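You operate a simulated robot arm through the tools that you are given. There is no shell and no other tool. Be economical: measure what you need, move in short steps, check, and stop when the job is done.

You are at the controls of a simulated robot arm. One attempt, no reset.

Task
Press the beige mash into a patty on the dark board and put the patty in the enamel dish.
Fine: steel ring over the mash, press with the plunger; plunger back, ring back where they lay, then move the patty.

The check looks at the end state, three seconds after you hand in, the way a careful person would. Anything else that was tipped, shoved, dropped, spilled or broken makes it a failure.

Robot
A 7-joint arm with a two-finger parallel gripper, fixed in place. Base frame: the origin is at the foot of the arm, x ahead of it, y to its left, z up. Units: mm, rad, N and s.
Its first joint turns from -2.897 to 2.897 rad. Payload 4.4 kg.
The tool frame sits at the grasp point between the pads (the TCP): z along the fingers, y along the line on which they close. The tips reach 23 mm beyond it. The gripper opens to 94 mm. The fingers are 38 mm wide and 10 mm thick; the gripper's body (54 by 96 mm) begins 39 mm behind the TCP.
Orientation is that of the tool frame in the base frame, as a unit quaternion [w, x, y, z]. With the fingers straight down and closing along the base's y, the tool's x points along the base's -x, its y along +y and its z along -z.

Tools
- The arm moves only by the tool jog_arm. Its argument "plan" is a list of rows, each an object (a shift or turn left out is 0, a gripper value left out holds the last) with "dr": the turn, a rotation vector about the tool's x, y, z in rad, a list of three; "delta_pos": the shift along the tool's x, y, z in mm, a list of three; "gripper": the opening, from 0 (shut) to 1 (fully open). In form: [{"dr": [ax, ay, az], "delta_pos": [tx, ty, tz], "gripper": gripper}, ...]. A call has 1 to 20 rows; each row shifts and turns the commanded pose from where the row before left it, along the tool's axes as they then stand. A row lasts 0.2 s, in which the tool goes at most 50 mm and 0.15 rad; a call with a longer step from one row to the next is refused whole, and so is a gripper value outside its range. Where a pose cannot be reached the arm comes as near as it can. A force on the tool above 40 N (or 10 N above the force at the start of the call, whichever is more), or a blocked arm, ends the call early, and 0.2 s more pass. The fingers move at their own pace (about 72 mm/s each) and stop on an object; they squeeze with about 26 N. The grip force told is the motor's: it shows also when the fingers shut on nothing. Time passes only in rows, and 0.2 s behind the last, so rows that do not move let the fingers close. It gives the time, the measured TCP pose, the force on the tool (base axes), the opening and the grip force at its end, in the units of the frame above (readings bear some noise).
- Cameras (640 x 400 px; columns grow to the right, rows downward): "scene" is fixed at [401, 650, 1514.6]; the picture's right is [-0.66, -0.75, 0.00], its down [-0.47, 0.41, -0.78] and it looks along [0.58, -0.52, -0.62] (base axes); focal length 356 px, centre (320, 200). "wrist" rides on the gripper at [-39, 0, -44] in the tool frame; the picture's right is [0.00, -1.00, 0.00], its down [0.97, 0.00, -0.24] and it looks along [0.24, 0.00, 0.97] (tool axes); focal length 218 px, centre (320, 200). There is no depth. A picture from a camera that has moved, and an enlarged one, comes with that camera's place and axes in the base frame and with its lens.
- capture(camera): a new picture of that camera. No time passes.
- close_up(camera, box): a new picture of the part [left, top, right, bottom] of that camera's present view, enlarged. No time passes.
- sign_off(): hands the job in; it is judged then, once.

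Go step by step. Nothing tells you positions but the pictures and the camera data: compare them with the known pose of the tool, close in by small moves and look again before you grip or let go. The budget is 120 turns and 84 pictures, counting those below and the enlarged ones. Unless the task says otherwise, let go and move clear before handing in, and close with one line.

The tools are called after "Emit:" as a command line: name --argument value ..., lists and objects as JSON in quotes. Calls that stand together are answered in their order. jog_arm: Moves the arm, as the interface text tells. Its arguments: {"type":"object","properties":{"plan":{"type":"array","items":{"type":"object","properties":{"dr":{"type":"array","items":{"type":"number"}},"delta_pos":{"type":"array","items":{"type":"number"}},"gripper":{"type":"number"}}}}},"required":["plan"]} The other tools are called the same way: capture (camera) takes a picture; close_up (camera, box) takes an enlarged picture of a part of a camera's view; sign_off () hands the job in.

At the start:

```text
time: 0.0
tool_pos: [560.0, 299.8, 1238.4]
orientation: [0.0, 0.0, 1.0, 0.0]
wrist_force: [-0.2, 0.0, 0.0]
finger_gap: 94.1
gripper_force: 0.0
```

scene: 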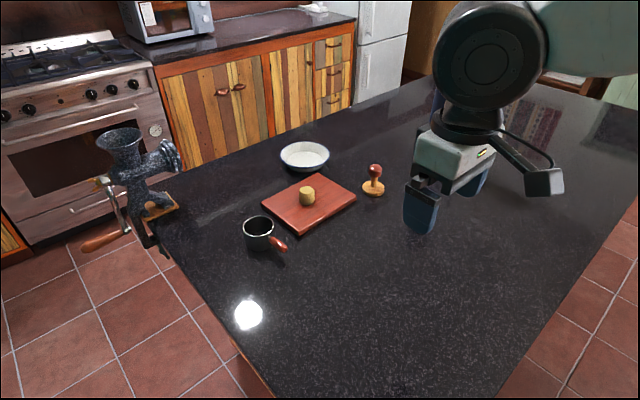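
wrist: 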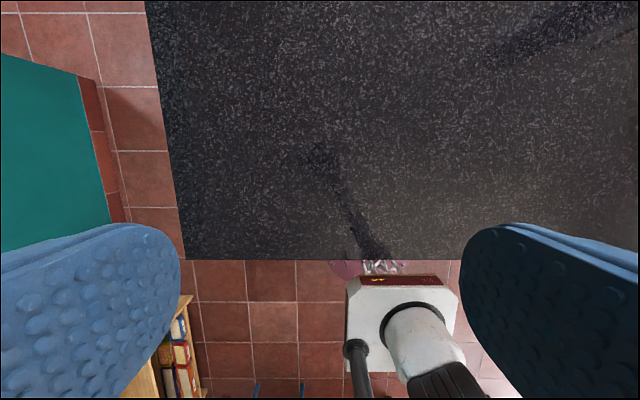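

I see a board with a mash lump, a plunger to the right, a dish behind and a mug in front, but I can't yet make out the steel ring. I'll enlarge the work area.

Emit:
close_up --camera "scene" --box '[230, 120, 410, 260]'

Emit:
close_up --camera "scene" --box '[400, 60, 640, 260]'

```text
2.86 times, centred on (320, 190) of scene
camera zoom: at [401.0, 650.0, 1514.6], right [-0.66, -0.75, 0.0], down [-0.47, 0.41, -0.78], along [0.58, -0.52, -0.62], focal length 1018 px, centre (320, 229)
```

zoom: 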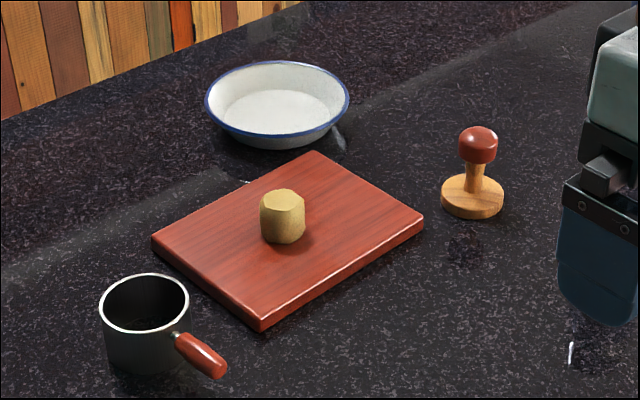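

```text
2.00 times, centred on (520, 160) of scene
camera zoom: at [401.0, 650.0, 1514.6], right [-0.66, -0.75, 0.0], down [-0.47, 0.41, -0.78], along [0.58, -0.52, -0.62], focal length 712 px, centre (-80, 280)
```

zoom: 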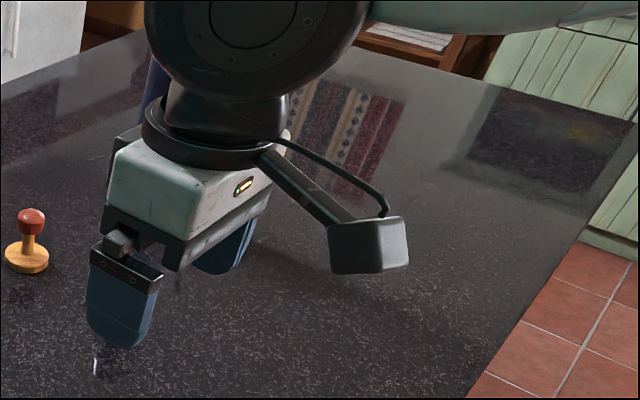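

The two cameras' table edges agree better with a counter top near z≈920 than 420, so I must measure height carefully. I'll move toward the board while staying high, then look again.

Emit:
jog_arm --plan '[{"delta_pos": [-40, -20, 0]}, {"delta_pos": [-40, -20, 0]}, {"delta_pos": [-40, -20, 0]}, {"delta_pos": [-40, -20, 0]}, {"delta_pos": [-40, -20, 0]}]'

Emit:
capture --camera "wrist"

Emit:
capture --camera "scene"

```text
time: 1.2
tool_pos: [760.1, 200.3, 1239.1]
orientation: [0.0, 0.0, 1.0, 0.0]
wrist_force: [0.4, -0.7, 0.8]
finger_gap: 94.0
gripper_force: 0.0
```

```text
79 pictures are left
camera wrist: at [799.1, 199.3, 1282.1], right [0.0, -1.0, 0.0], down [-0.97, 0.0, 0.24], along [-0.24, 0.0, -0.97], focal length 218 px, centre (320, 200)
```

wrist: 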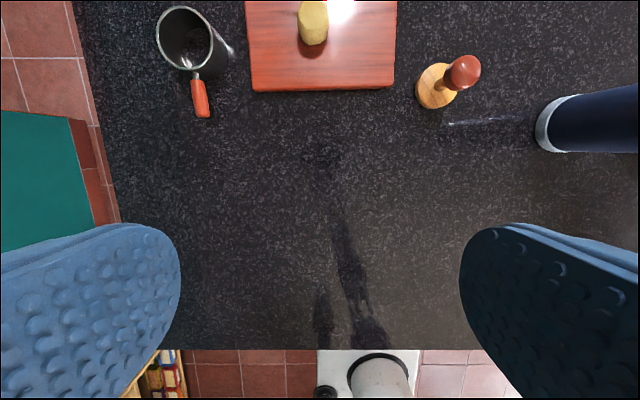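

```text
78 pictures are left
```

scene: 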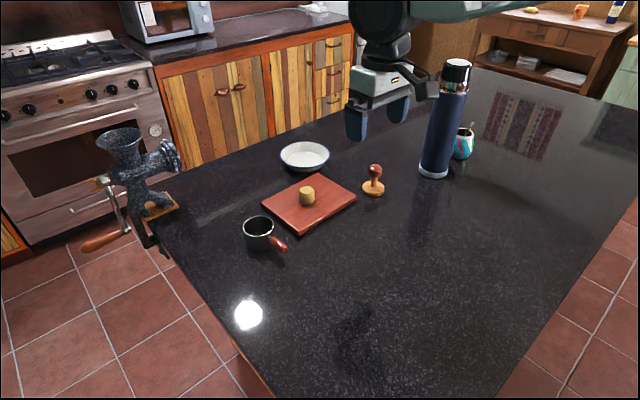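

The wrist parallax puts the counter at about z=929, the mash near (945, 204), the plunger right of it, and a red-handled steel cylinder near (926, 362), which may be the ring. I'll go above that cylinder to see whether it is open.

Emit:
jog_arm --plan '[{"delta_pos": [-34, 32, 14]}, {"delta_pos": [-34, 32, 14]}, {"delta_pos": [-34, 32, 14]}, {"delta_pos": [-34, 32, 14]}, {"delta_pos": [-34, 32, 14]}]'

Emit:
capture --camera "wrist"

```text
time: 2.4
tool_pos: [931.6, 359.3, 1171.0]
orientation: [0.001, 0.0, 1.0, 0.0]
wrist_force: [0.4, 0.4, 1.7]
finger_gap: 93.9
gripper_force: 0.0
```

```text
77 pictures are left
camera wrist: at [970.7, 359.1, 1213.4], right [0.0, -1.0, 0.0], down [-0.97, 0.0, 0.24], along [-0.24, 0.0, -0.97], focal length 218 px, centre (320, 200)
```

wrist: 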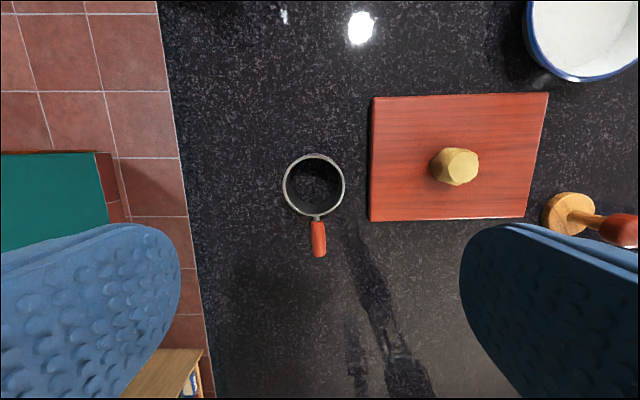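

The cylinder is an open ring lying on the counter, its handle pointing toward the base. I'll zoom in to measure it.

Emit:
close_up --camera "wrist" --box '[240, 120, 400, 280]'

Emit:
close_up --camera "wrist" --box '[360, 80, 640, 255]'

Emit:
close_up --camera "scene" --box '[230, 140, 400, 260]'

```text
2.50 times, centred on (320, 200) of wrist
camera zoom: at [970.7, 359.1, 1213.4], right [0.0, -1.0, 0.0], down [-0.97, 0.0, 0.24], along [-0.24, 0.0, -0.97], focal length 546 px, centre (320, 200)
```

zoom: 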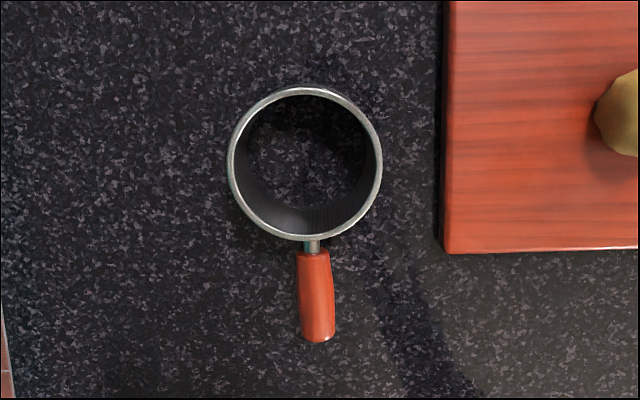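

```text
2.29 times, centred on (500, 168) of wrist
camera zoom: at [970.7, 359.1, 1213.4], right [0.0, -1.0, 0.0], down [-0.97, 0.0, 0.24], along [-0.24, 0.0, -0.97], focal length 499 px, centre (-91, 274)
```

zoom: 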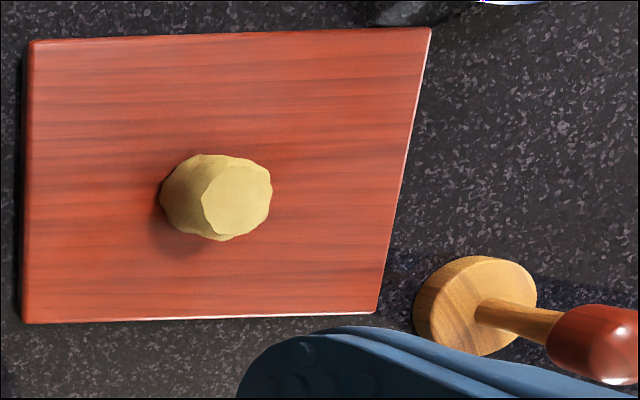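

```text
3.33 times, centred on (315, 200) of scene
camera zoom: at [401.0, 650.0, 1514.6], right [-0.66, -0.75, 0.0], down [-0.47, 0.41, -0.78], along [0.58, -0.52, -0.62], focal length 1188 px, centre (337, 200)
```

zoom: 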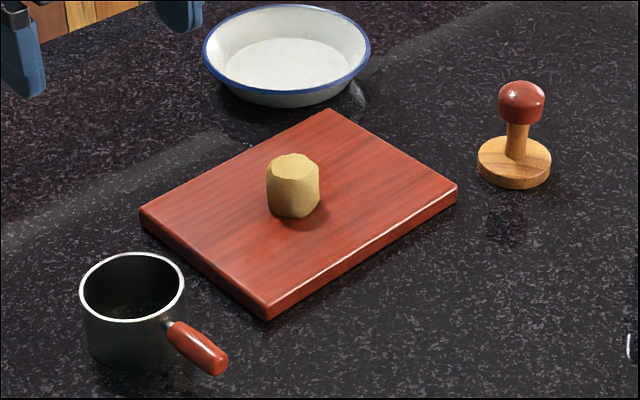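

The ring is about 68 mm outside and 44 mm high, centred near (928, 366). The mash is about 41 mm wide, the plunger is near (882, 33), and the dish is near (1100, 75). I'll descend toward the ring and stop above it to check alignment.

Emit:
jog_arm --plan '[{"delta_pos": [3.6, 6.2, 20], "gripper": 0.88}, {"delta_pos": [0, 0, 40]}, {"delta_pos": [0, 0, 40]}, {"delta_pos": [0, 0, 40]}, {}]'

Emit:
capture --camera "wrist"

Emit:
close_up --camera "scene" --box '[200, 140, 360, 260]'

```text
time: 3.6
tool_pos: [926.2, 366.1, 1028.6]
orientation: [0.0, 0.0, 1.0, 0.0]
wrist_force: [0.2, 0.1, -0.1]
finger_gap: 82.7
gripper_force: 0.1
```

```text
73 pictures are left
camera wrist: at [965.2, 365.3, 1071.2], right [0.0, -1.0, 0.0], down [-0.97, 0.0, 0.24], along [-0.24, 0.0, -0.97], focal length 218 px, centre (320, 200)
```

wrist: 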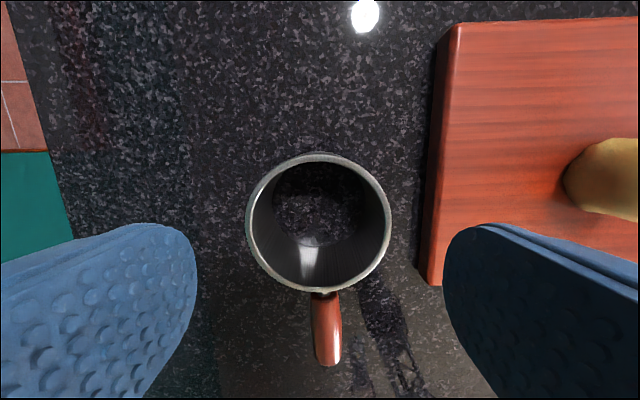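

```text
3.33 times, centred on (280, 200) of scene
camera zoom: at [401.0, 650.0, 1514.6], right [-0.66, -0.75, 0.0], down [-0.47, 0.41, -0.78], along [0.58, -0.52, -0.62], focal length 1188 px, centre (453, 200)
```

zoom: 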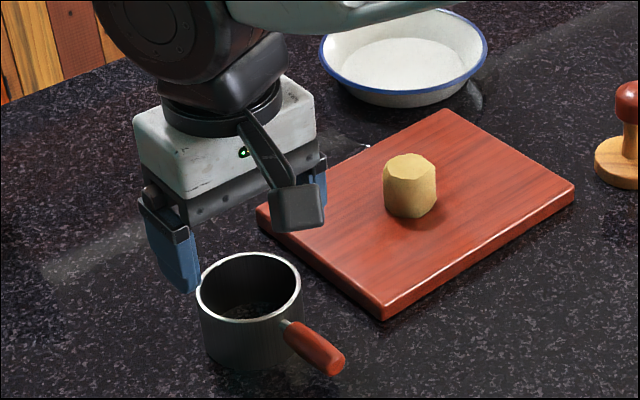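

The ring's rim is at z≈976 with its centre at about (930, 366), and the fingers straddle it well. I'll descend to TCP z≈962 and close.

Emit:
jog_arm --plan '[{"delta_pos": [-4, 0, 22]}, {"delta_pos": [0, 0, 22]}, {"delta_pos": [0, 0, 22]}, {}]'

Emit:
capture --camera "wrist"

Emit:
close_up --camera "scene" --box '[200, 140, 360, 260]'

```text
time: 4.6
tool_pos: [929.6, 365.2, 963.5]
orientation: [0.0, 0.001, 1.0, 0.0]
wrist_force: [-0.1, -0.3, 0.2]
finger_gap: 83.0
gripper_force: 0.2
```

```text
71 pictures are left
camera wrist: at [969.2, 365.6, 1005.4], right [0.0, -1.0, 0.0], down [-0.97, 0.0, 0.24], along [-0.24, 0.0, -0.97], focal length 218 px, centre (320, 200)
```

wrist: 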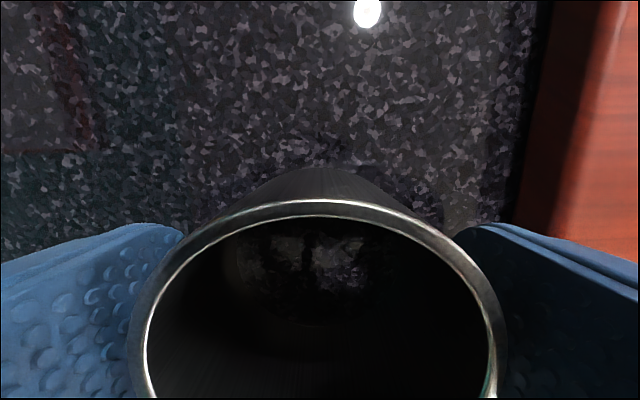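

```text
3.33 times, centred on (280, 200) of scene
camera zoom: at [401.0, 650.0, 1514.6], right [-0.66, -0.75, 0.0], down [-0.47, 0.41, -0.78], along [0.58, -0.52, -0.62], focal length 1188 px, centre (453, 200)
```

zoom: 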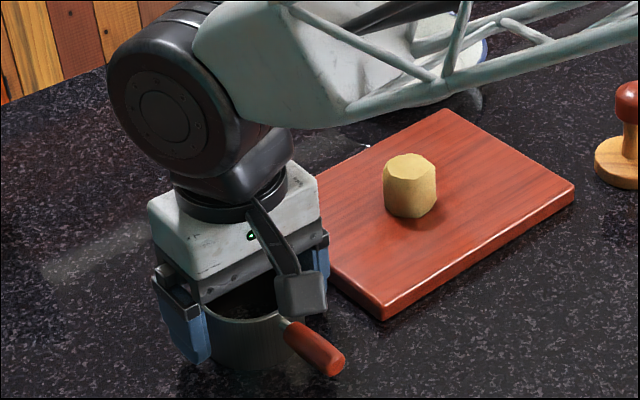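

The ring is centred between the fingers. I'll close on it.

Emit:
jog_arm --plan '[{"gripper": 0.6}, {"gripper": 0.6}, {}]'

```text
time: 5.4
tool_pos: [930.4, 365.9, 962.2]
orientation: [0.0, 0.0, 1.0, 0.001]
wrist_force: [1.0, 0.0, -0.1]
finger_gap: 69.7
gripper_force: 25.8
```

The ring is gripped at 69.7 mm across. I'll lift it 90 mm and look for the mash from there.

Emit:
jog_arm --plan '[{"delta_pos": [0, 0, -15]}, {"delta_pos": [0, 0, -25]}, {"delta_pos": [0, 0, -25]}, {"delta_pos": [0, 0, -25]}, {}]'

Emit:
capture --camera "scene"

Emit:
capture --camera "wrist"

```text
time: 6.6
tool_pos: [929.9, 365.4, 1052.4]
orientation: [0.0, 0.0, 1.0, 0.0]
wrist_force: [0.3, -1.1, -1.4]
finger_gap: 69.4
gripper_force: 26.2
```

```text
69 pictures are left
```

scene: 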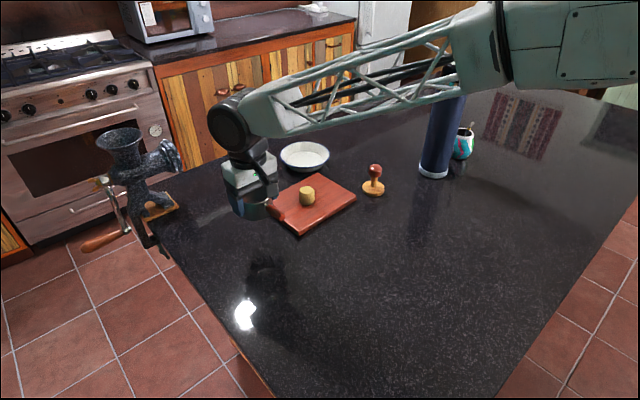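

```text
68 pictures are left
camera wrist: at [968.9, 364.8, 1095.1], right [0.0, -1.0, 0.0], down [-0.97, 0.0, 0.24], along [-0.24, 0.0, -0.97], focal length 218 px, centre (320, 200)
```

wrist: 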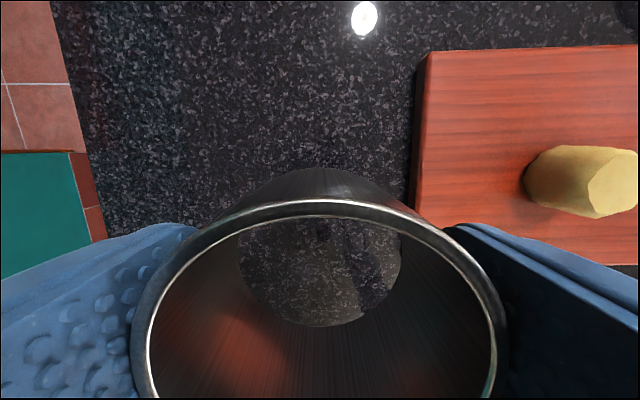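

The ring is held level and clear. I'll carry it over the mash, about (950, 205), and check through the ring.

Emit:
jog_arm --plan '[{"delta_pos": [-5, -40, 0]}, {"delta_pos": [-5, -40, 0]}, {"delta_pos": [-5, -40, 0]}, {"delta_pos": [-5, -40, 0]}, {}]'

Emit:
capture --camera "wrist"

Emit:
close_up --camera "scene" --box '[230, 120, 390, 240]'

```text
time: 7.8
tool_pos: [949.7, 205.2, 1051.5]
orientation: [0.0, 0.0, 1.0, 0.001]
wrist_force: [-0.5, 0.3, -1.5]
finger_gap: 69.6
gripper_force: 25.7
```

```text
67 pictures are left
camera wrist: at [988.9, 204.6, 1095.3], right [0.0, -1.0, 0.0], down [-0.97, 0.0, 0.24], along [-0.24, 0.0, -0.97], focal length 218 px, centre (320, 200)
```

wrist: 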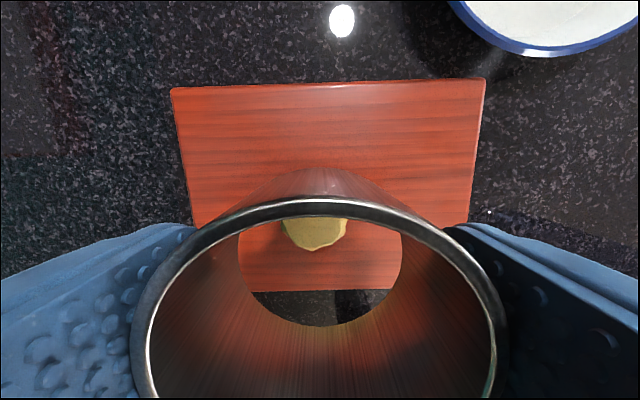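

```text
3.33 times, centred on (310, 180) of scene
camera zoom: at [401.0, 650.0, 1514.6], right [-0.66, -0.75, 0.0], down [-0.47, 0.41, -0.78], along [0.58, -0.52, -0.62], focal length 1188 px, centre (353, 267)
```

zoom: 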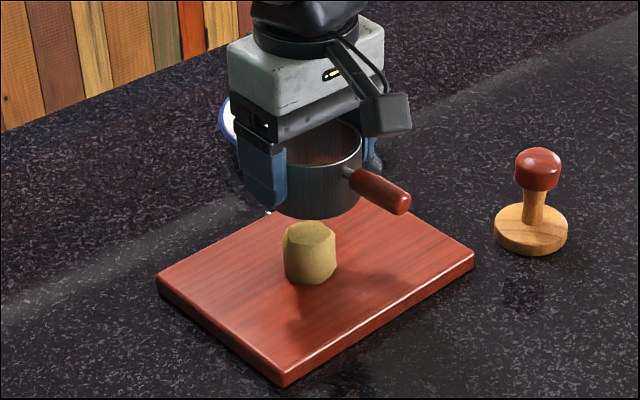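

The mash shows through the ring, with y about 207 and x about 953–958. I'll shift slightly and lower to just above the mash for a finer look.

Emit:
jog_arm --plan '[{"delta_pos": [-4, 1.5, 10]}, {"delta_pos": [0, 0, 12]}, {}]'

Emit:
capture --camera "wrist"

Emit:
close_up --camera "scene" --box '[260, 140, 360, 215]'

```text
time: 8.6
tool_pos: [953.7, 207.3, 1029.6]
orientation: [0.001, 0.0, 1.0, -0.001]
wrist_force: [-0.2, 1.0, -1.2]
finger_gap: 69.2
gripper_force: 26.0
```

```text
65 pictures are left
camera wrist: at [993.1, 207.3, 1073.1], right [0.0, -1.0, 0.0], down [-0.97, 0.0, 0.24], along [-0.24, 0.0, -0.97], focal length 218 px, centre (320, 200)
```

wrist: 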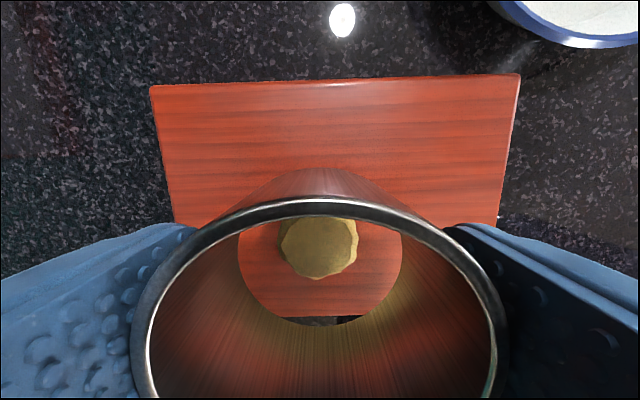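

```text
5.33 times, centred on (310, 178) of scene
camera zoom: at [401.0, 650.0, 1514.6], right [-0.66, -0.75, 0.0], down [-0.47, 0.41, -0.78], along [0.58, -0.52, -0.62], focal length 1900 px, centre (373, 320)
```

zoom: 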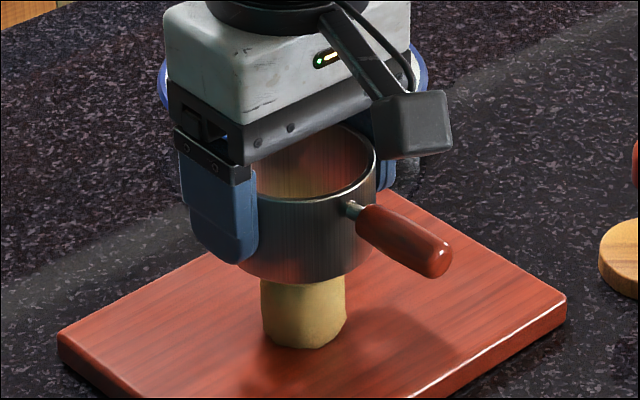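

The ring is well centred over the mash (about 953, 207.5). I'll lower it around the mash, stopping a little above the expected board surface.

Emit:
jog_arm --plan '[{"delta_pos": [0, 0, 15]}, {"delta_pos": [0, 0, 15]}, {"delta_pos": [0, 0, 12]}, {}]'

Emit:
close_up --camera "scene" --box '[260, 140, 360, 215]'

Emit:
capture --camera "wrist"

```text
time: 9.6
tool_pos: [953.3, 205.9, 988.5]
orientation: [0.0, 0.0, 1.0, -0.001]
wrist_force: [-0.2, 0.5, -1.0]
finger_gap: 69.3
gripper_force: 26.0
```

```text
5.33 times, centred on (310, 178) of scene
camera zoom: at [401.0, 650.0, 1514.6], right [-0.66, -0.75, 0.0], down [-0.47, 0.41, -0.78], along [0.58, -0.52, -0.62], focal length 1900 px, centre (373, 320)
```

zoom: 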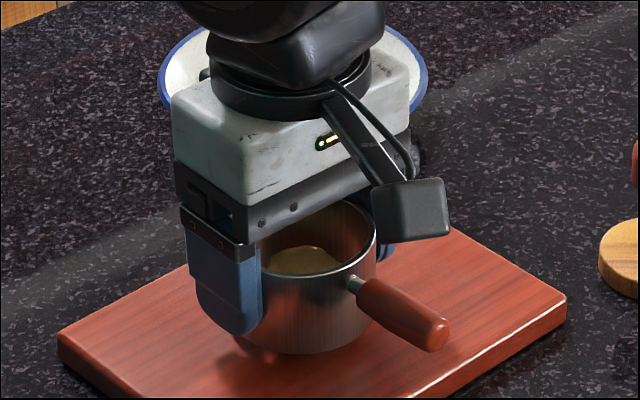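

```text
62 pictures are left
camera wrist: at [993.6, 206.7, 1031.8], right [0.0, -1.0, 0.0], down [-0.97, 0.0, 0.24], along [-0.24, 0.0, -0.97], focal length 218 px, centre (320, 200)
```

wrist: 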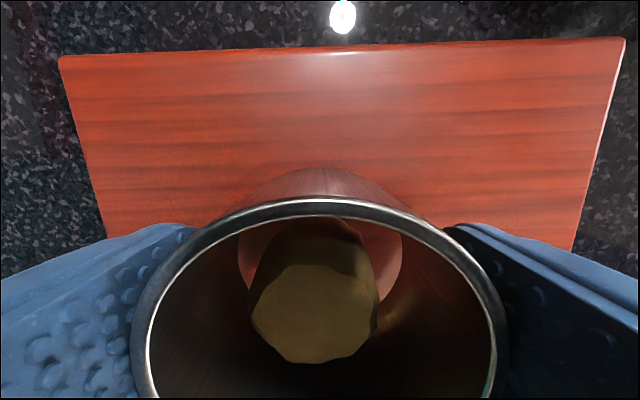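

The mash is inside the ring with clearance. I'll lower in small steps to find the board.

Emit:
jog_arm --plan '[{"delta_pos": [0, 0, 3]}, {"delta_pos": [0, 0, 3]}, {"delta_pos": [0, 0, 2]}, {}]'

Emit:
close_up --camera "scene" --box '[260, 140, 360, 215]'

```text
time: 10.6
tool_pos: [954.4, 207.5, 979.9]
orientation: [0.0, 0.0, 1.0, 0.0]
wrist_force: [-1.0, -0.3, -1.6]
finger_gap: 69.4
gripper_force: 25.8
```

```text
5.33 times, centred on (310, 178) of scene
camera zoom: at [401.0, 650.0, 1514.6], right [-0.66, -0.75, 0.0], down [-0.47, 0.41, -0.78], along [0.58, -0.52, -0.62], focal length 1900 px, centre (373, 320)
```

zoom: 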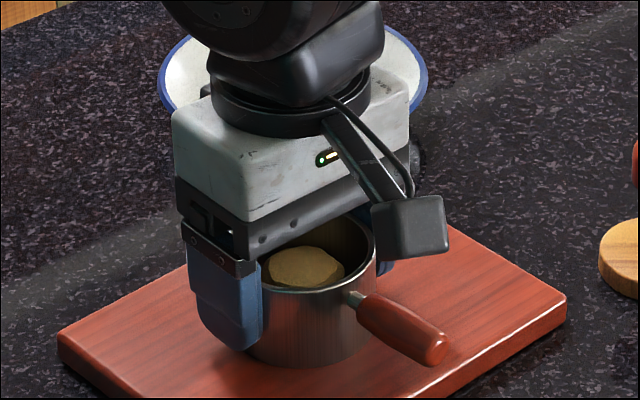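

The ring is close to the board and there is no contact force yet. I'll continue in 1 mm steps.

Emit:
jog_arm --plan '[{"delta_pos": [0, 0, 1]}, {"delta_pos": [0, 0, 1]}, {"delta_pos": [0, 0, 1]}, {}]'

```text
time: 11.6
tool_pos: [954.5, 208.7, 978.0]
orientation: [0.0, 0.0, 1.0, 0.0]
wrist_force: [2.2, -0.5, 12.8]
finger_gap: 68.8
gripper_force: 26.2
```

Contact: 13 N upward, so the ring stands on the board at TCP z≈978. I'll ease off, release and rise clear.

Emit:
jog_arm --plan '[{"delta_pos": [0, 0, -1]}, {"gripper": 0.88}, {"gripper": 0.88}, {}]'

Emit:
jog_arm --plan '[{"delta_pos": [0, 0, -15]}, {"delta_pos": [0, 0, -40]}, {"delta_pos": [0, 0, -40]}, {"delta_pos": [0, 0, -40]}, {}]'

Emit:
capture --camera "wrist"

Emit:
close_up --camera "scene" --box '[260, 140, 420, 260]'

```text
time: 12.6
tool_pos: [954.9, 207.1, 978.4]
orientation: [-0.001, 0.0, 1.0, -0.001]
wrist_force: [0.9, -0.1, -0.8]
finger_gap: 82.7
gripper_force: 0.1
```

```text
time: 13.8
tool_pos: [955.2, 208.2, 1112.0]
orientation: [0.0, 0.0, 1.0, 0.0]
wrist_force: [0.4, 0.3, -0.2]
finger_gap: 82.8
gripper_force: 0.0
```

```text
60 pictures are left
camera wrist: at [994.1, 207.0, 1156.4], right [0.0, -1.0, 0.0], down [-0.97, 0.0, 0.24], along [-0.24, 0.0, -0.97], focal length 218 px, centre (320, 200)
```

wrist: 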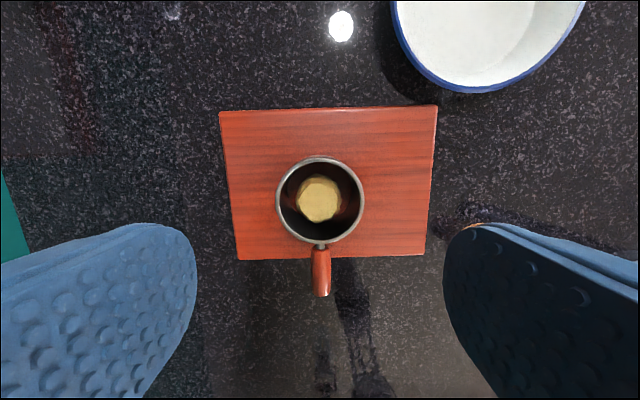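

```text
3.33 times, centred on (340, 200) of scene
camera zoom: at [401.0, 650.0, 1514.6], right [-0.66, -0.75, 0.0], down [-0.47, 0.41, -0.78], along [0.58, -0.52, -0.62], focal length 1188 px, centre (253, 200)
```

zoom: 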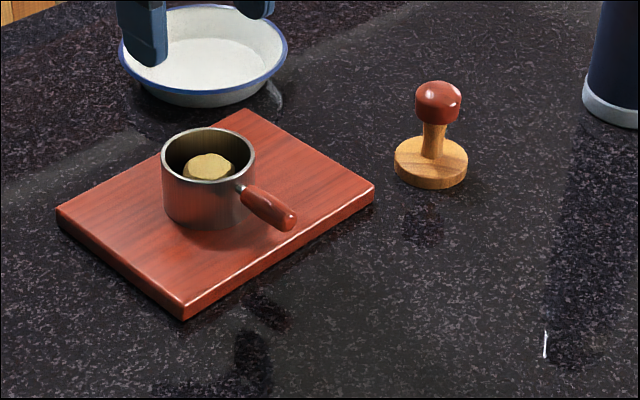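

The ring stands flat around the mash, centred at (954.5, 208). Now I'll go over to the plunger, staying high.

Emit:
jog_arm --plan '[{"delta_pos": [14.6, -35, 0]}, {"delta_pos": [14.6, -35, 0]}, {"delta_pos": [14.6, -35, 0]}, {"delta_pos": [14.6, -35, 0]}, {"delta_pos": [14.6, -35, 0]}, {}]'

Emit:
capture --camera "wrist"

Emit:
close_up --camera "scene" --box '[320, 120, 480, 240]'

```text
time: 15.2
tool_pos: [881.7, 32.5, 1113.6]
orientation: [0.0, 0.0, 1.0, 0.0]
wrist_force: [0.5, -0.1, 0.3]
finger_gap: 82.8
gripper_force: 0.1
```

```text
58 pictures are left
camera wrist: at [920.8, 32.2, 1156.5], right [0.0, -1.0, 0.0], down [-0.97, 0.0, 0.24], along [-0.24, 0.0, -0.97], focal length 218 px, centre (320, 200)
```

wrist: 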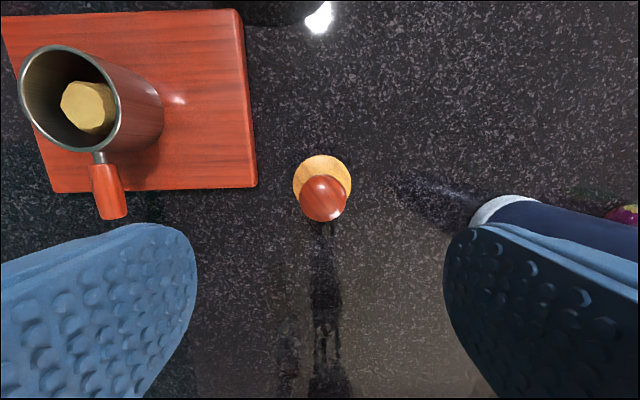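

```text
3.33 times, centred on (400, 180) of scene
camera zoom: at [401.0, 650.0, 1514.6], right [-0.66, -0.75, 0.0], down [-0.47, 0.41, -0.78], along [0.58, -0.52, -0.62], focal length 1188 px, centre (53, 267)
```

zoom: 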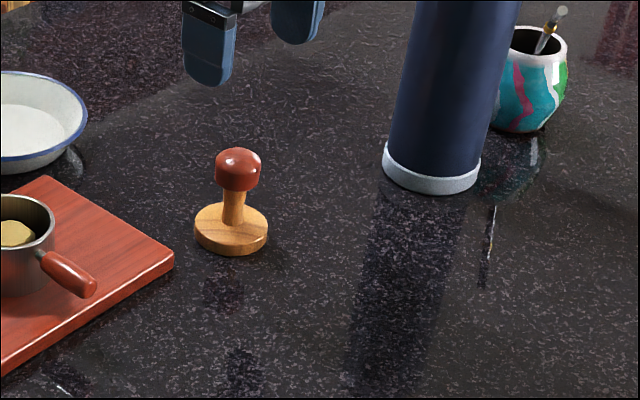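

The plunger's knob is at about (882.5, 30), with its centre near z=995. I'll descend around the knob with the fingers open.

Emit:
jog_arm --plan '[{"delta_pos": [-1, -2.5, 30]}, {"delta_pos": [0, 0, 30]}, {"delta_pos": [0, 0, 30]}, {"delta_pos": [0, 0, 23]}, {}]'

Emit:
capture --camera "wrist"

Emit:
close_up --camera "scene" --box '[330, 130, 430, 205]'

```text
time: 16.4
tool_pos: [882.7, 30.2, 999.6]
orientation: [0.0, 0.0, 1.0, 0.001]
wrist_force: [0.3, 0.5, -0.4]
finger_gap: 82.7
gripper_force: 0.1
```

```text
56 pictures are left
camera wrist: at [921.7, 29.9, 1043.2], right [0.0, -1.0, 0.0], down [-0.97, 0.0, 0.24], along [-0.24, 0.0, -0.97], focal length 218 px, centre (320, 200)
```

wrist: 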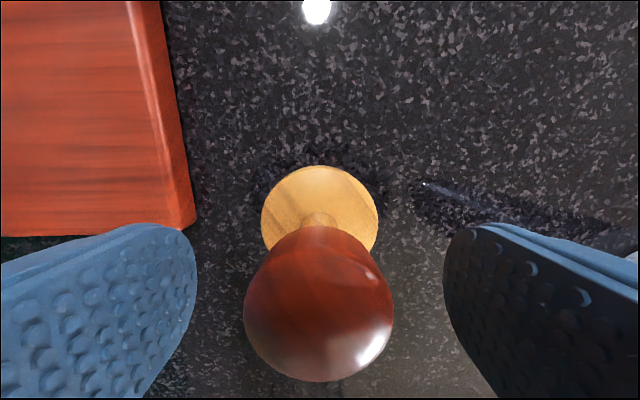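

```text
5.33 times, centred on (380, 168) of scene
camera zoom: at [401.0, 650.0, 1514.6], right [-0.66, -0.75, 0.0], down [-0.47, 0.41, -0.78], along [0.58, -0.52, -0.62], focal length 1900 px, centre (0, 373)
```

zoom: 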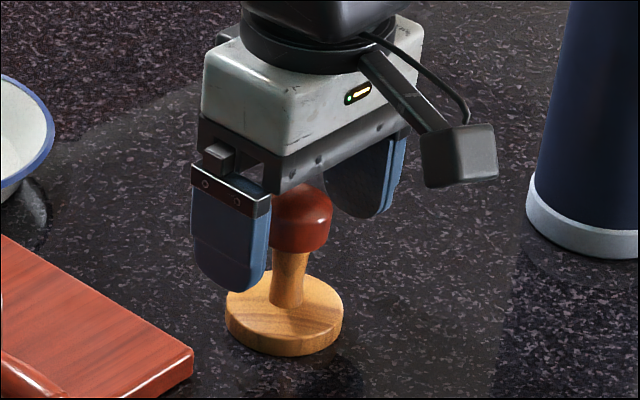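

The knob is centred between the fingers. I'll close on it.

Emit:
jog_arm --plan '[{"delta_pos": [-1, 0, 0], "gripper": 0.3}, {"gripper": 0.3}, {"gripper": 0.3}, {"gripper": 0.3}, {}]'

Emit:
capture --camera "wrist"

```text
time: 17.6
tool_pos: [882.4, 30.6, 999.9]
orientation: [0.0, -0.001, 1.0, 0.001]
wrist_force: [0.1, -1.4, 0.0]
finger_gap: 34.1
gripper_force: 26.0
```

```text
54 pictures are left
camera wrist: at [922.5, 30.0, 1043.4], right [0.0, -1.0, 0.0], down [-0.97, 0.0, 0.24], along [-0.24, 0.0, -0.97], focal length 218 px, centre (320, 200)
```

wrist: 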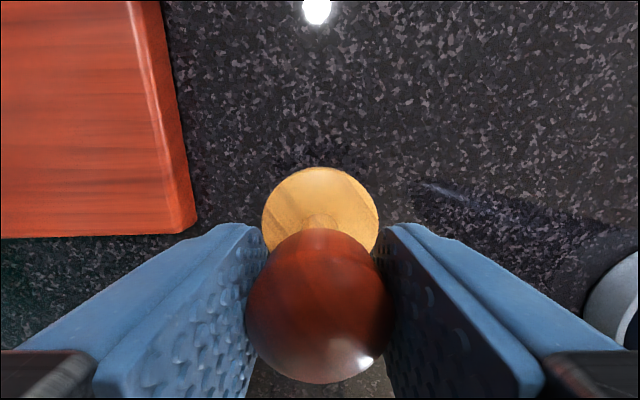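

Gripped at 34 mm. The plunger disc is about 58 mm wide and centred near the tool axis. I'll lift it and carry it over the ring.

Emit:
jog_arm --plan '[{"delta_pos": [0, 0, -20]}, {"delta_pos": [0, 0, -40]}, {"delta_pos": [0, 0, -40]}, {"delta_pos": [-13.7, 35.3, 0]}, {"delta_pos": [-13.7, 35.3, 0]}, {"delta_pos": [-13.7, 35.3, 0]}, {"delta_pos": [-13.7, 35.3, 0]}, {"delta_pos": [-13.7, 35.3, 0]}, {}, {}]'

Emit:
capture --camera "wrist"

Emit:
close_up --camera "scene" --box '[260, 120, 380, 210]'

```text
time: 19.8
tool_pos: [950.5, 207.2, 1101.2]
orientation: [0.0, 0.0, 1.0, 0.001]
wrist_force: [0.0, 0.3, -1.3]
finger_gap: 34.0
gripper_force: 25.4
```

```text
53 pictures are left
camera wrist: at [990.6, 206.6, 1144.1], right [0.0, -1.0, 0.0], down [-0.97, 0.0, 0.24], along [-0.24, 0.0, -0.97], focal length 218 px, centre (320, 200)
```

wrist: 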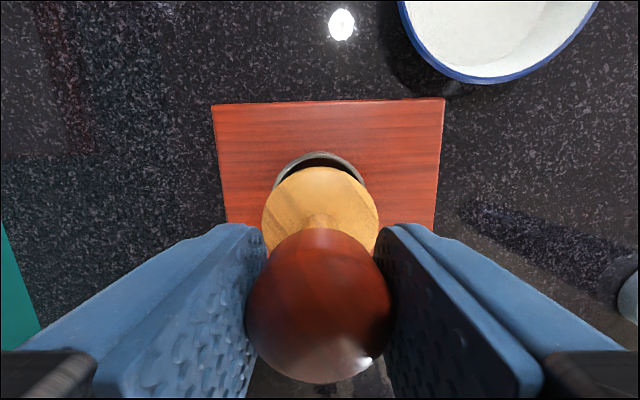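

```text
4.44 times, centred on (320, 165) of scene
camera zoom: at [401.0, 650.0, 1514.6], right [-0.66, -0.75, 0.0], down [-0.47, 0.41, -0.78], along [0.58, -0.52, -0.62], focal length 1583 px, centre (320, 356)
```

zoom: 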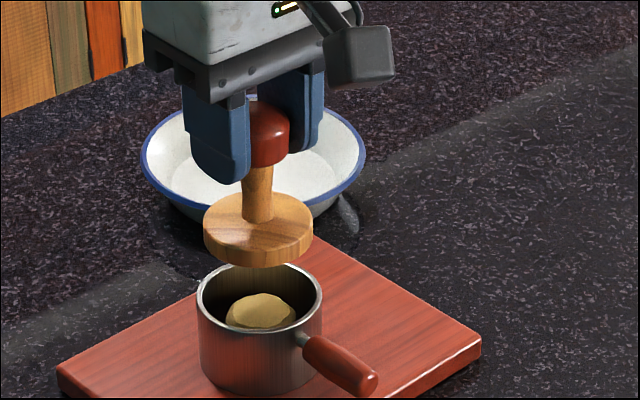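

The plunger is above the ring and looks close to aligned. I'll lower to about 9 mm above the rim and measure finely.

Emit:
jog_arm --plan '[{"delta_pos": [0, 0, 14]}, {"delta_pos": [0, 0, 14]}, {}, {}]'

Emit:
close_up --camera "wrist" --box '[240, 100, 400, 260]'

Emit:
close_up --camera "scene" --box '[280, 140, 360, 210]'

```text
time: 20.8
tool_pos: [951.7, 207.6, 1073.2]
orientation: [0.0, 0.001, 1.0, 0.0]
wrist_force: [-1.1, 1.1, -0.9]
finger_gap: 33.9
gripper_force: 26.1
```

```text
2.50 times, centred on (320, 180) of wrist
camera zoom: at [990.9, 206.7, 1116.0], right [0.0, -1.0, 0.0], down [-0.97, 0.0, 0.24], along [-0.24, 0.0, -0.97], focal length 546 px, centre (320, 250)
```

zoom: 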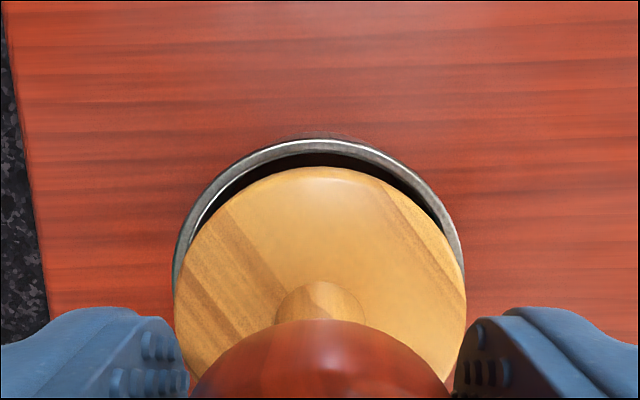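

```text
5.71 times, centred on (320, 175) of scene
camera zoom: at [401.0, 650.0, 1514.6], right [-0.66, -0.75, 0.0], down [-0.47, 0.41, -0.78], along [0.58, -0.52, -0.62], focal length 2036 px, centre (320, 343)
```

zoom: 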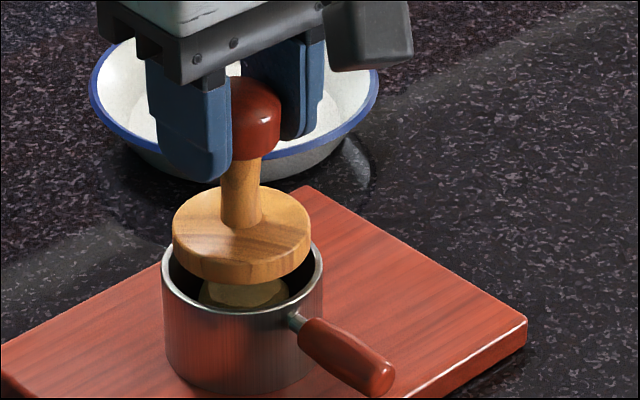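

The disc is off by roughly 1.3 mm in x and 0.5 mm in y from the ring centre. I'll correct that and lower slowly into the ring mouth.

Emit:
jog_arm --plan '[{"delta_pos": [1.3, 0.4, 2]}, {"delta_pos": [0, 0, 3]}, {"delta_pos": [0, 0, 3]}, {"delta_pos": [0, 0, 2]}, {}]'

Emit:
close_up --camera "wrist" --box '[240, 100, 400, 260]'

Emit:
close_up --camera "scene" --box '[280, 150, 340, 203]'

```text
time: 22.0
tool_pos: [949.9, 205.8, 1062.4]
orientation: [0.0, 0.0, 1.0, 0.0]
wrist_force: [-0.4, -0.3, -1.1]
finger_gap: 34.0
gripper_force: 26.0
```

```text
2.50 times, centred on (320, 180) of wrist
camera zoom: at [989.4, 206.5, 1105.9], right [0.0, -1.0, 0.0], down [-0.97, 0.0, 0.24], along [-0.24, 0.0, -0.97], focal length 546 px, centre (320, 250)
```

zoom: 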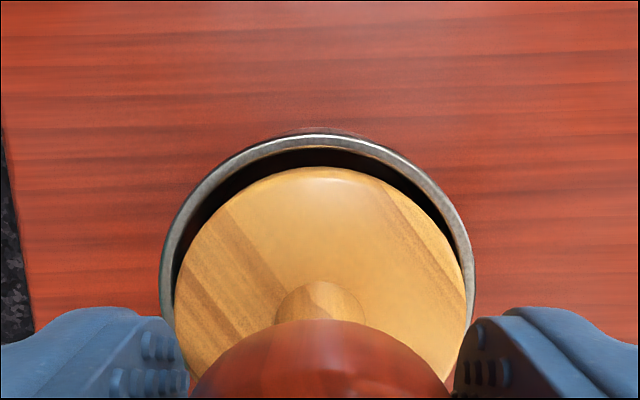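

```text
7.55 times, centred on (310, 176) of scene
camera zoom: at [401.0, 650.0, 1514.6], right [-0.66, -0.75, 0.0], down [-0.47, 0.41, -0.78], along [0.58, -0.52, -0.62], focal length 2689 px, centre (396, 377)
```

zoom: 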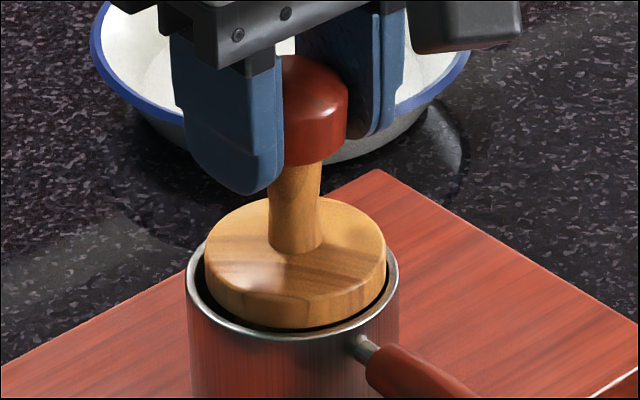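

The disc bottom is about at rim level with no contact. A small shift of roughly 0.8 mm in +y centres it, then I'll lower further in.

Emit:
jog_arm --plan '[{"delta_pos": [-0.3, 0.8, 0]}, {"delta_pos": [0, 0, 2]}, {"delta_pos": [0, 0, 2]}, {"delta_pos": [0, 0, 2]}, {}]'

Emit:
close_up --camera "wrist" --box '[240, 100, 400, 260]'

Emit:
close_up --camera "scene" --box '[280, 150, 340, 203]'

```text
time: 23.2
tool_pos: [950.6, 208.5, 1054.8]
orientation: [0.0, 0.0, 1.0, 0.0]
wrist_force: [-0.1, 0.7, 0.3]
finger_gap: 34.3
gripper_force: 25.4
```

```text
2.50 times, centred on (320, 180) of wrist
camera zoom: at [989.8, 207.4, 1099.4], right [0.0, -1.0, 0.0], down [-0.97, 0.0, 0.24], along [-0.24, 0.0, -0.97], focal length 546 px, centre (320, 250)
```

zoom: 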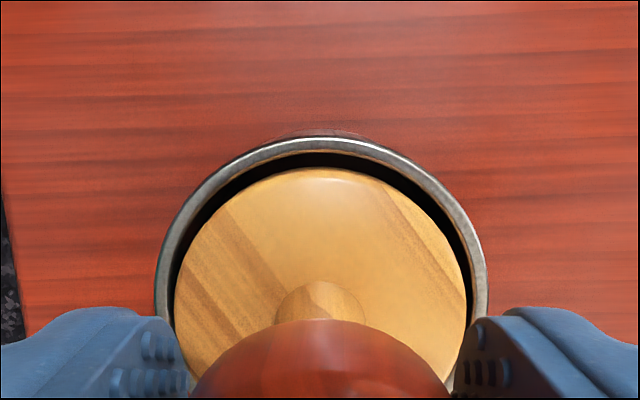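

```text
7.55 times, centred on (310, 176) of scene
camera zoom: at [401.0, 650.0, 1514.6], right [-0.66, -0.75, 0.0], down [-0.47, 0.41, -0.78], along [0.58, -0.52, -0.62], focal length 2689 px, centre (396, 377)
```

zoom: 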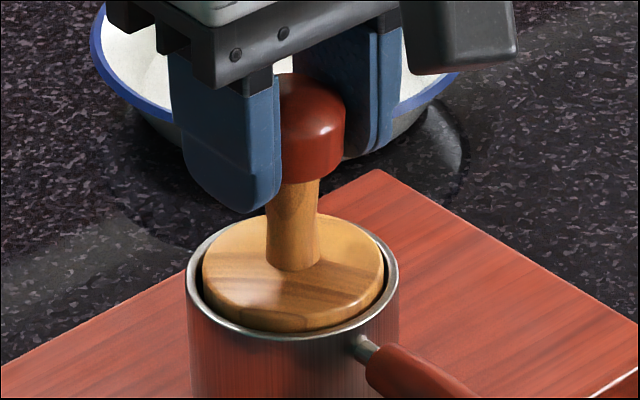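

The disc is inside the ring mouth, evenly spaced. I'll begin pressing in 2 mm steps, watching the force.

Emit:
jog_arm --plan '[{"delta_pos": [0, 0, 2]}, {"delta_pos": [0, 0, 2]}, {"delta_pos": [0, 0, 2]}, {"delta_pos": [0, 0, 2]}, {}]'

```text
time: 24.4
tool_pos: [949.8, 207.7, 1048.5]
orientation: [-0.001, 0.0, 1.0, 0.0]
wrist_force: [-1.3, 0.3, 0.3]
finger_gap: 34.3
gripper_force: 26.1
```

Emit:
jog_arm --plan '[{"delta_pos": [0, 0, 2]}, {"delta_pos": [0, 0, 2]}, {"delta_pos": [0, 0, 2]}, {"delta_pos": [0, 0, 2]}, {}]'

Emit:
close_up --camera "scene" --box '[280, 150, 340, 203]'

```text
time: 25.6
tool_pos: [951.4, 207.7, 1040.3]
orientation: [0.0, -0.001, 1.0, 0.0]
wrist_force: [-0.1, 1.1, -1.1]
finger_gap: 34.2
gripper_force: 26.2
```

```text
7.55 times, centred on (310, 176) of scene
camera zoom: at [401.0, 650.0, 1514.6], right [-0.66, -0.75, 0.0], down [-0.47, 0.41, -0.78], along [0.58, -0.52, -0.62], focal length 2689 px, centre (396, 377)
```

zoom: 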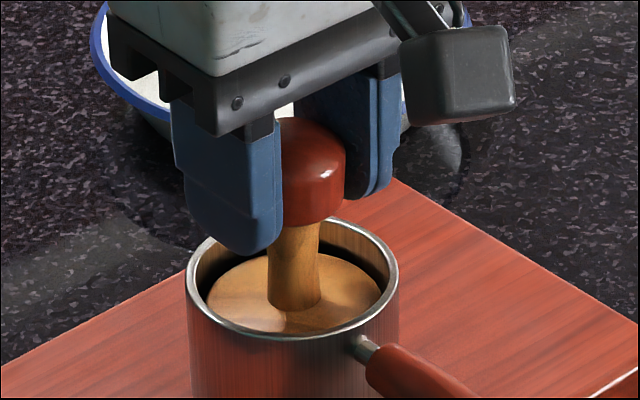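

There is no resistance yet. I'll press on in small steps.

Emit:
jog_arm --plan '[{"delta_pos": [0, 0, 2]}, {"delta_pos": [0, 0, 2]}, {"delta_pos": [0, 0, 2]}, {}]'

```text
time: 26.6
tool_pos: [951.2, 207.9, 1034.9]
orientation: [0.001, 0.0, 1.0, 0.0]
wrist_force: [-1.8, -1.1, 13.2]
finger_gap: 34.3
gripper_force: 26.0
```

Resistance of about 14 N now. I'll press a bit further and watch.

Emit:
jog_arm --plan '[{"delta_pos": [0, 0, 1]}, {"delta_pos": [0, 0, 1]}, {}, {}]'

Emit:
close_up --camera "scene" --box '[280, 150, 340, 203]'

Emit:
capture --camera "wrist"

```text
time: 27.6
tool_pos: [950.6, 208.7, 1032.4]
orientation: [-0.001, 0.0, 1.0, 0.0]
wrist_force: [2.2, 1.2, 20.4]
finger_gap: 34.2
gripper_force: 25.9
```

```text
7.55 times, centred on (310, 176) of scene
camera zoom: at [401.0, 650.0, 1514.6], right [-0.66, -0.75, 0.0], down [-0.47, 0.41, -0.78], along [0.58, -0.52, -0.62], focal length 2689 px, centre (396, 377)
```

zoom: 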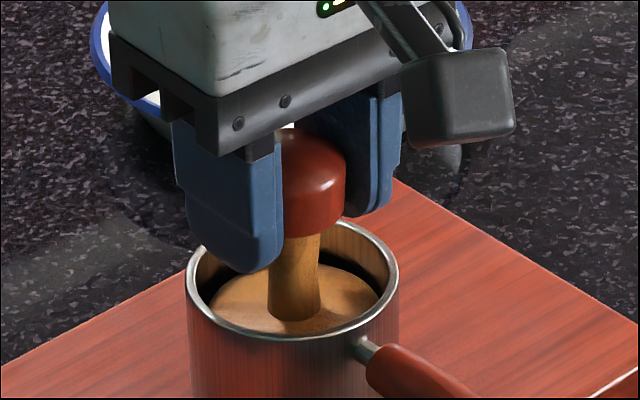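

```text
43 pictures are left
camera wrist: at [989.9, 207.4, 1076.0], right [0.0, -1.0, 0.0], down [-0.97, 0.0, 0.24], along [-0.24, 0.0, -0.97], focal length 218 px, centre (320, 200)
```

wrist: 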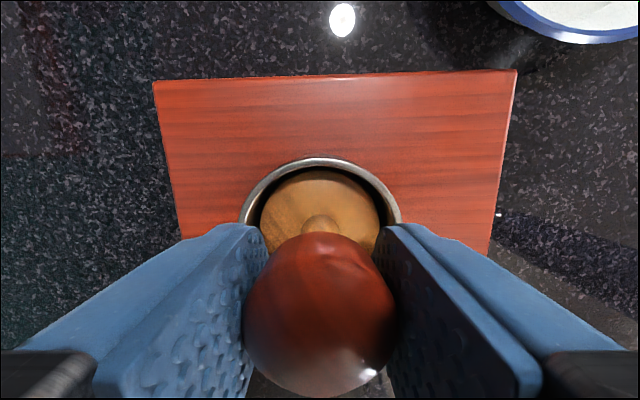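

The knob has slipped about 3 mm up in the grip under 20 N, and the disc bottom is roughly 18 mm above the board. To press firmly without slipping, I'll release, rise, shut the fingers and push on the knob top.

Emit:
jog_arm --plan '[{"delta_pos": [0, 0, -2]}, {"gripper": 0.6}, {"gripper": 0.6}, {"delta_pos": [0, 0, -20]}, {"delta_pos": [0, 0, -30]}, {"gripper": 0.0}, {"gripper": 0.0}, {"gripper": 0.0}, {}]'

Emit:
capture --camera "wrist"

Emit:
close_up --camera "scene" --box '[270, 130, 350, 200]'

```text
time: 29.6
tool_pos: [951.2, 207.3, 1084.0]
orientation: [0.0, 0.0, 1.0, 0.0]
wrist_force: [0.3, 0.1, -0.1]
finger_gap: 0.3
gripper_force: 26.0
```

```text
42 pictures are left
camera wrist: at [990.5, 207.8, 1127.5], right [0.0, -1.0, 0.0], down [-0.97, 0.0, 0.24], along [-0.24, 0.0, -0.97], focal length 218 px, centre (320, 200)
```

wrist: 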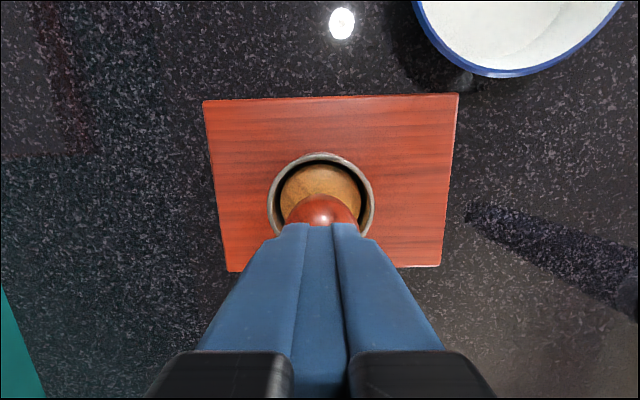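

```text
5.71 times, centred on (310, 165) of scene
camera zoom: at [401.0, 650.0, 1514.6], right [-0.66, -0.75, 0.0], down [-0.47, 0.41, -0.78], along [0.58, -0.52, -0.62], focal length 2036 px, centre (377, 400)
```

zoom: 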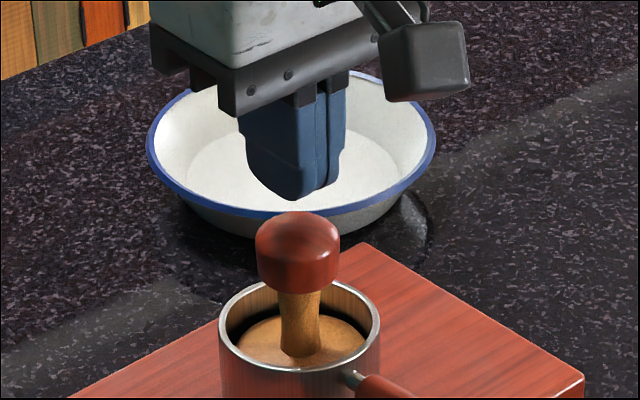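

The plunger stands upright in the ring. I'll push down on the knob with the closed fingertips.

Emit:
jog_arm --plan '[{"delta_pos": [0.5, -0.8, 5]}, {"delta_pos": [0, 0, 3]}, {"delta_pos": [0, 0, 3]}, {"delta_pos": [0, 0, 3]}, {}]'

```text
time: 30.8
tool_pos: [950.0, 207.0, 1069.4]
orientation: [0.0, 0.0, 1.0, -0.001]
wrist_force: [0.9, -0.1, 0.1]
finger_gap: 0.2
gripper_force: 26.1
```

Emit:
jog_arm --plan '[{"delta_pos": [0, 0, 2]}, {"delta_pos": [0, 0, 2]}, {"delta_pos": [0, 0, 2]}, {"delta_pos": [0, 0, 1]}, {"delta_pos": [0, 0, 1]}, {"delta_pos": [0, 0, 1]}, {}]'

Emit:
close_up --camera "scene" --box '[270, 130, 350, 200]'

```text
time: 32.2
tool_pos: [951.5, 207.1, 1068.3]
orientation: [0.003, -0.001, 1.0, 0.001]
wrist_force: [-1.5, 0.4, 5.4]
finger_gap: 0.1
gripper_force: 26.0
stopped in row 6: the force on the tool passed its limit (the readings are from after the stop); the commanded pose is now the measured one
```

```text
5.71 times, centred on (310, 165) of scene
camera zoom: at [401.0, 650.0, 1514.6], right [-0.66, -0.75, 0.0], down [-0.47, 0.41, -0.78], along [0.58, -0.52, -0.62], focal length 2036 px, centre (377, 400)
```

zoom: 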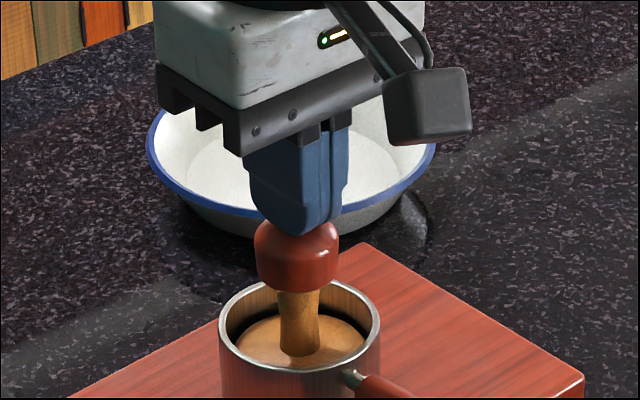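

The push reached the 40 N limit and the plunger didn't move, so the mash is fully pressed. I'll rise, open, and take the plunger by the knob again.

Emit:
jog_arm --plan '[{"delta_pos": [0, 0, -25]}, {"gripper": 0.75}, {"gripper": 0.75}, {"gripper": 0.75}, {"gripper": 0.75}, {"delta_pos": [0, 0, 20]}, {"delta_pos": [0, 0, 20]}, {"delta_pos": [0, 0, 18]}, {}]'

Emit:
capture --camera "wrist"

```text
time: 34.2
tool_pos: [950.2, 207.4, 1031.0]
orientation: [0.002, 0.0, 1.0, 0.001]
wrist_force: [0.3, 0.3, 0.2]
finger_gap: 70.3
gripper_force: 0.2
```

```text
39 pictures are left
camera wrist: at [989.7, 207.4, 1075.5], right [0.0, -1.0, 0.0], down [-0.97, 0.0, 0.24], along [-0.24, 0.0, -0.97], focal length 218 px, centre (320, 200)
```

wrist: 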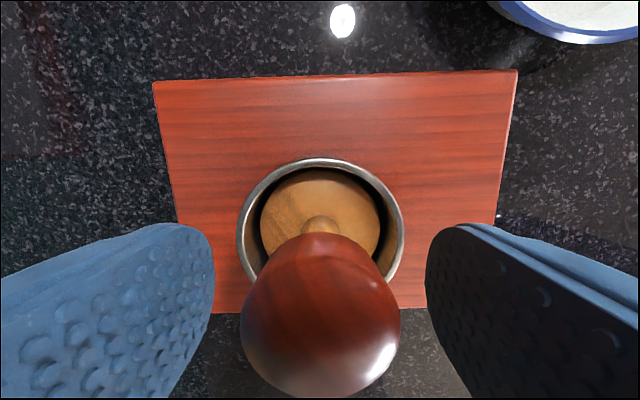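

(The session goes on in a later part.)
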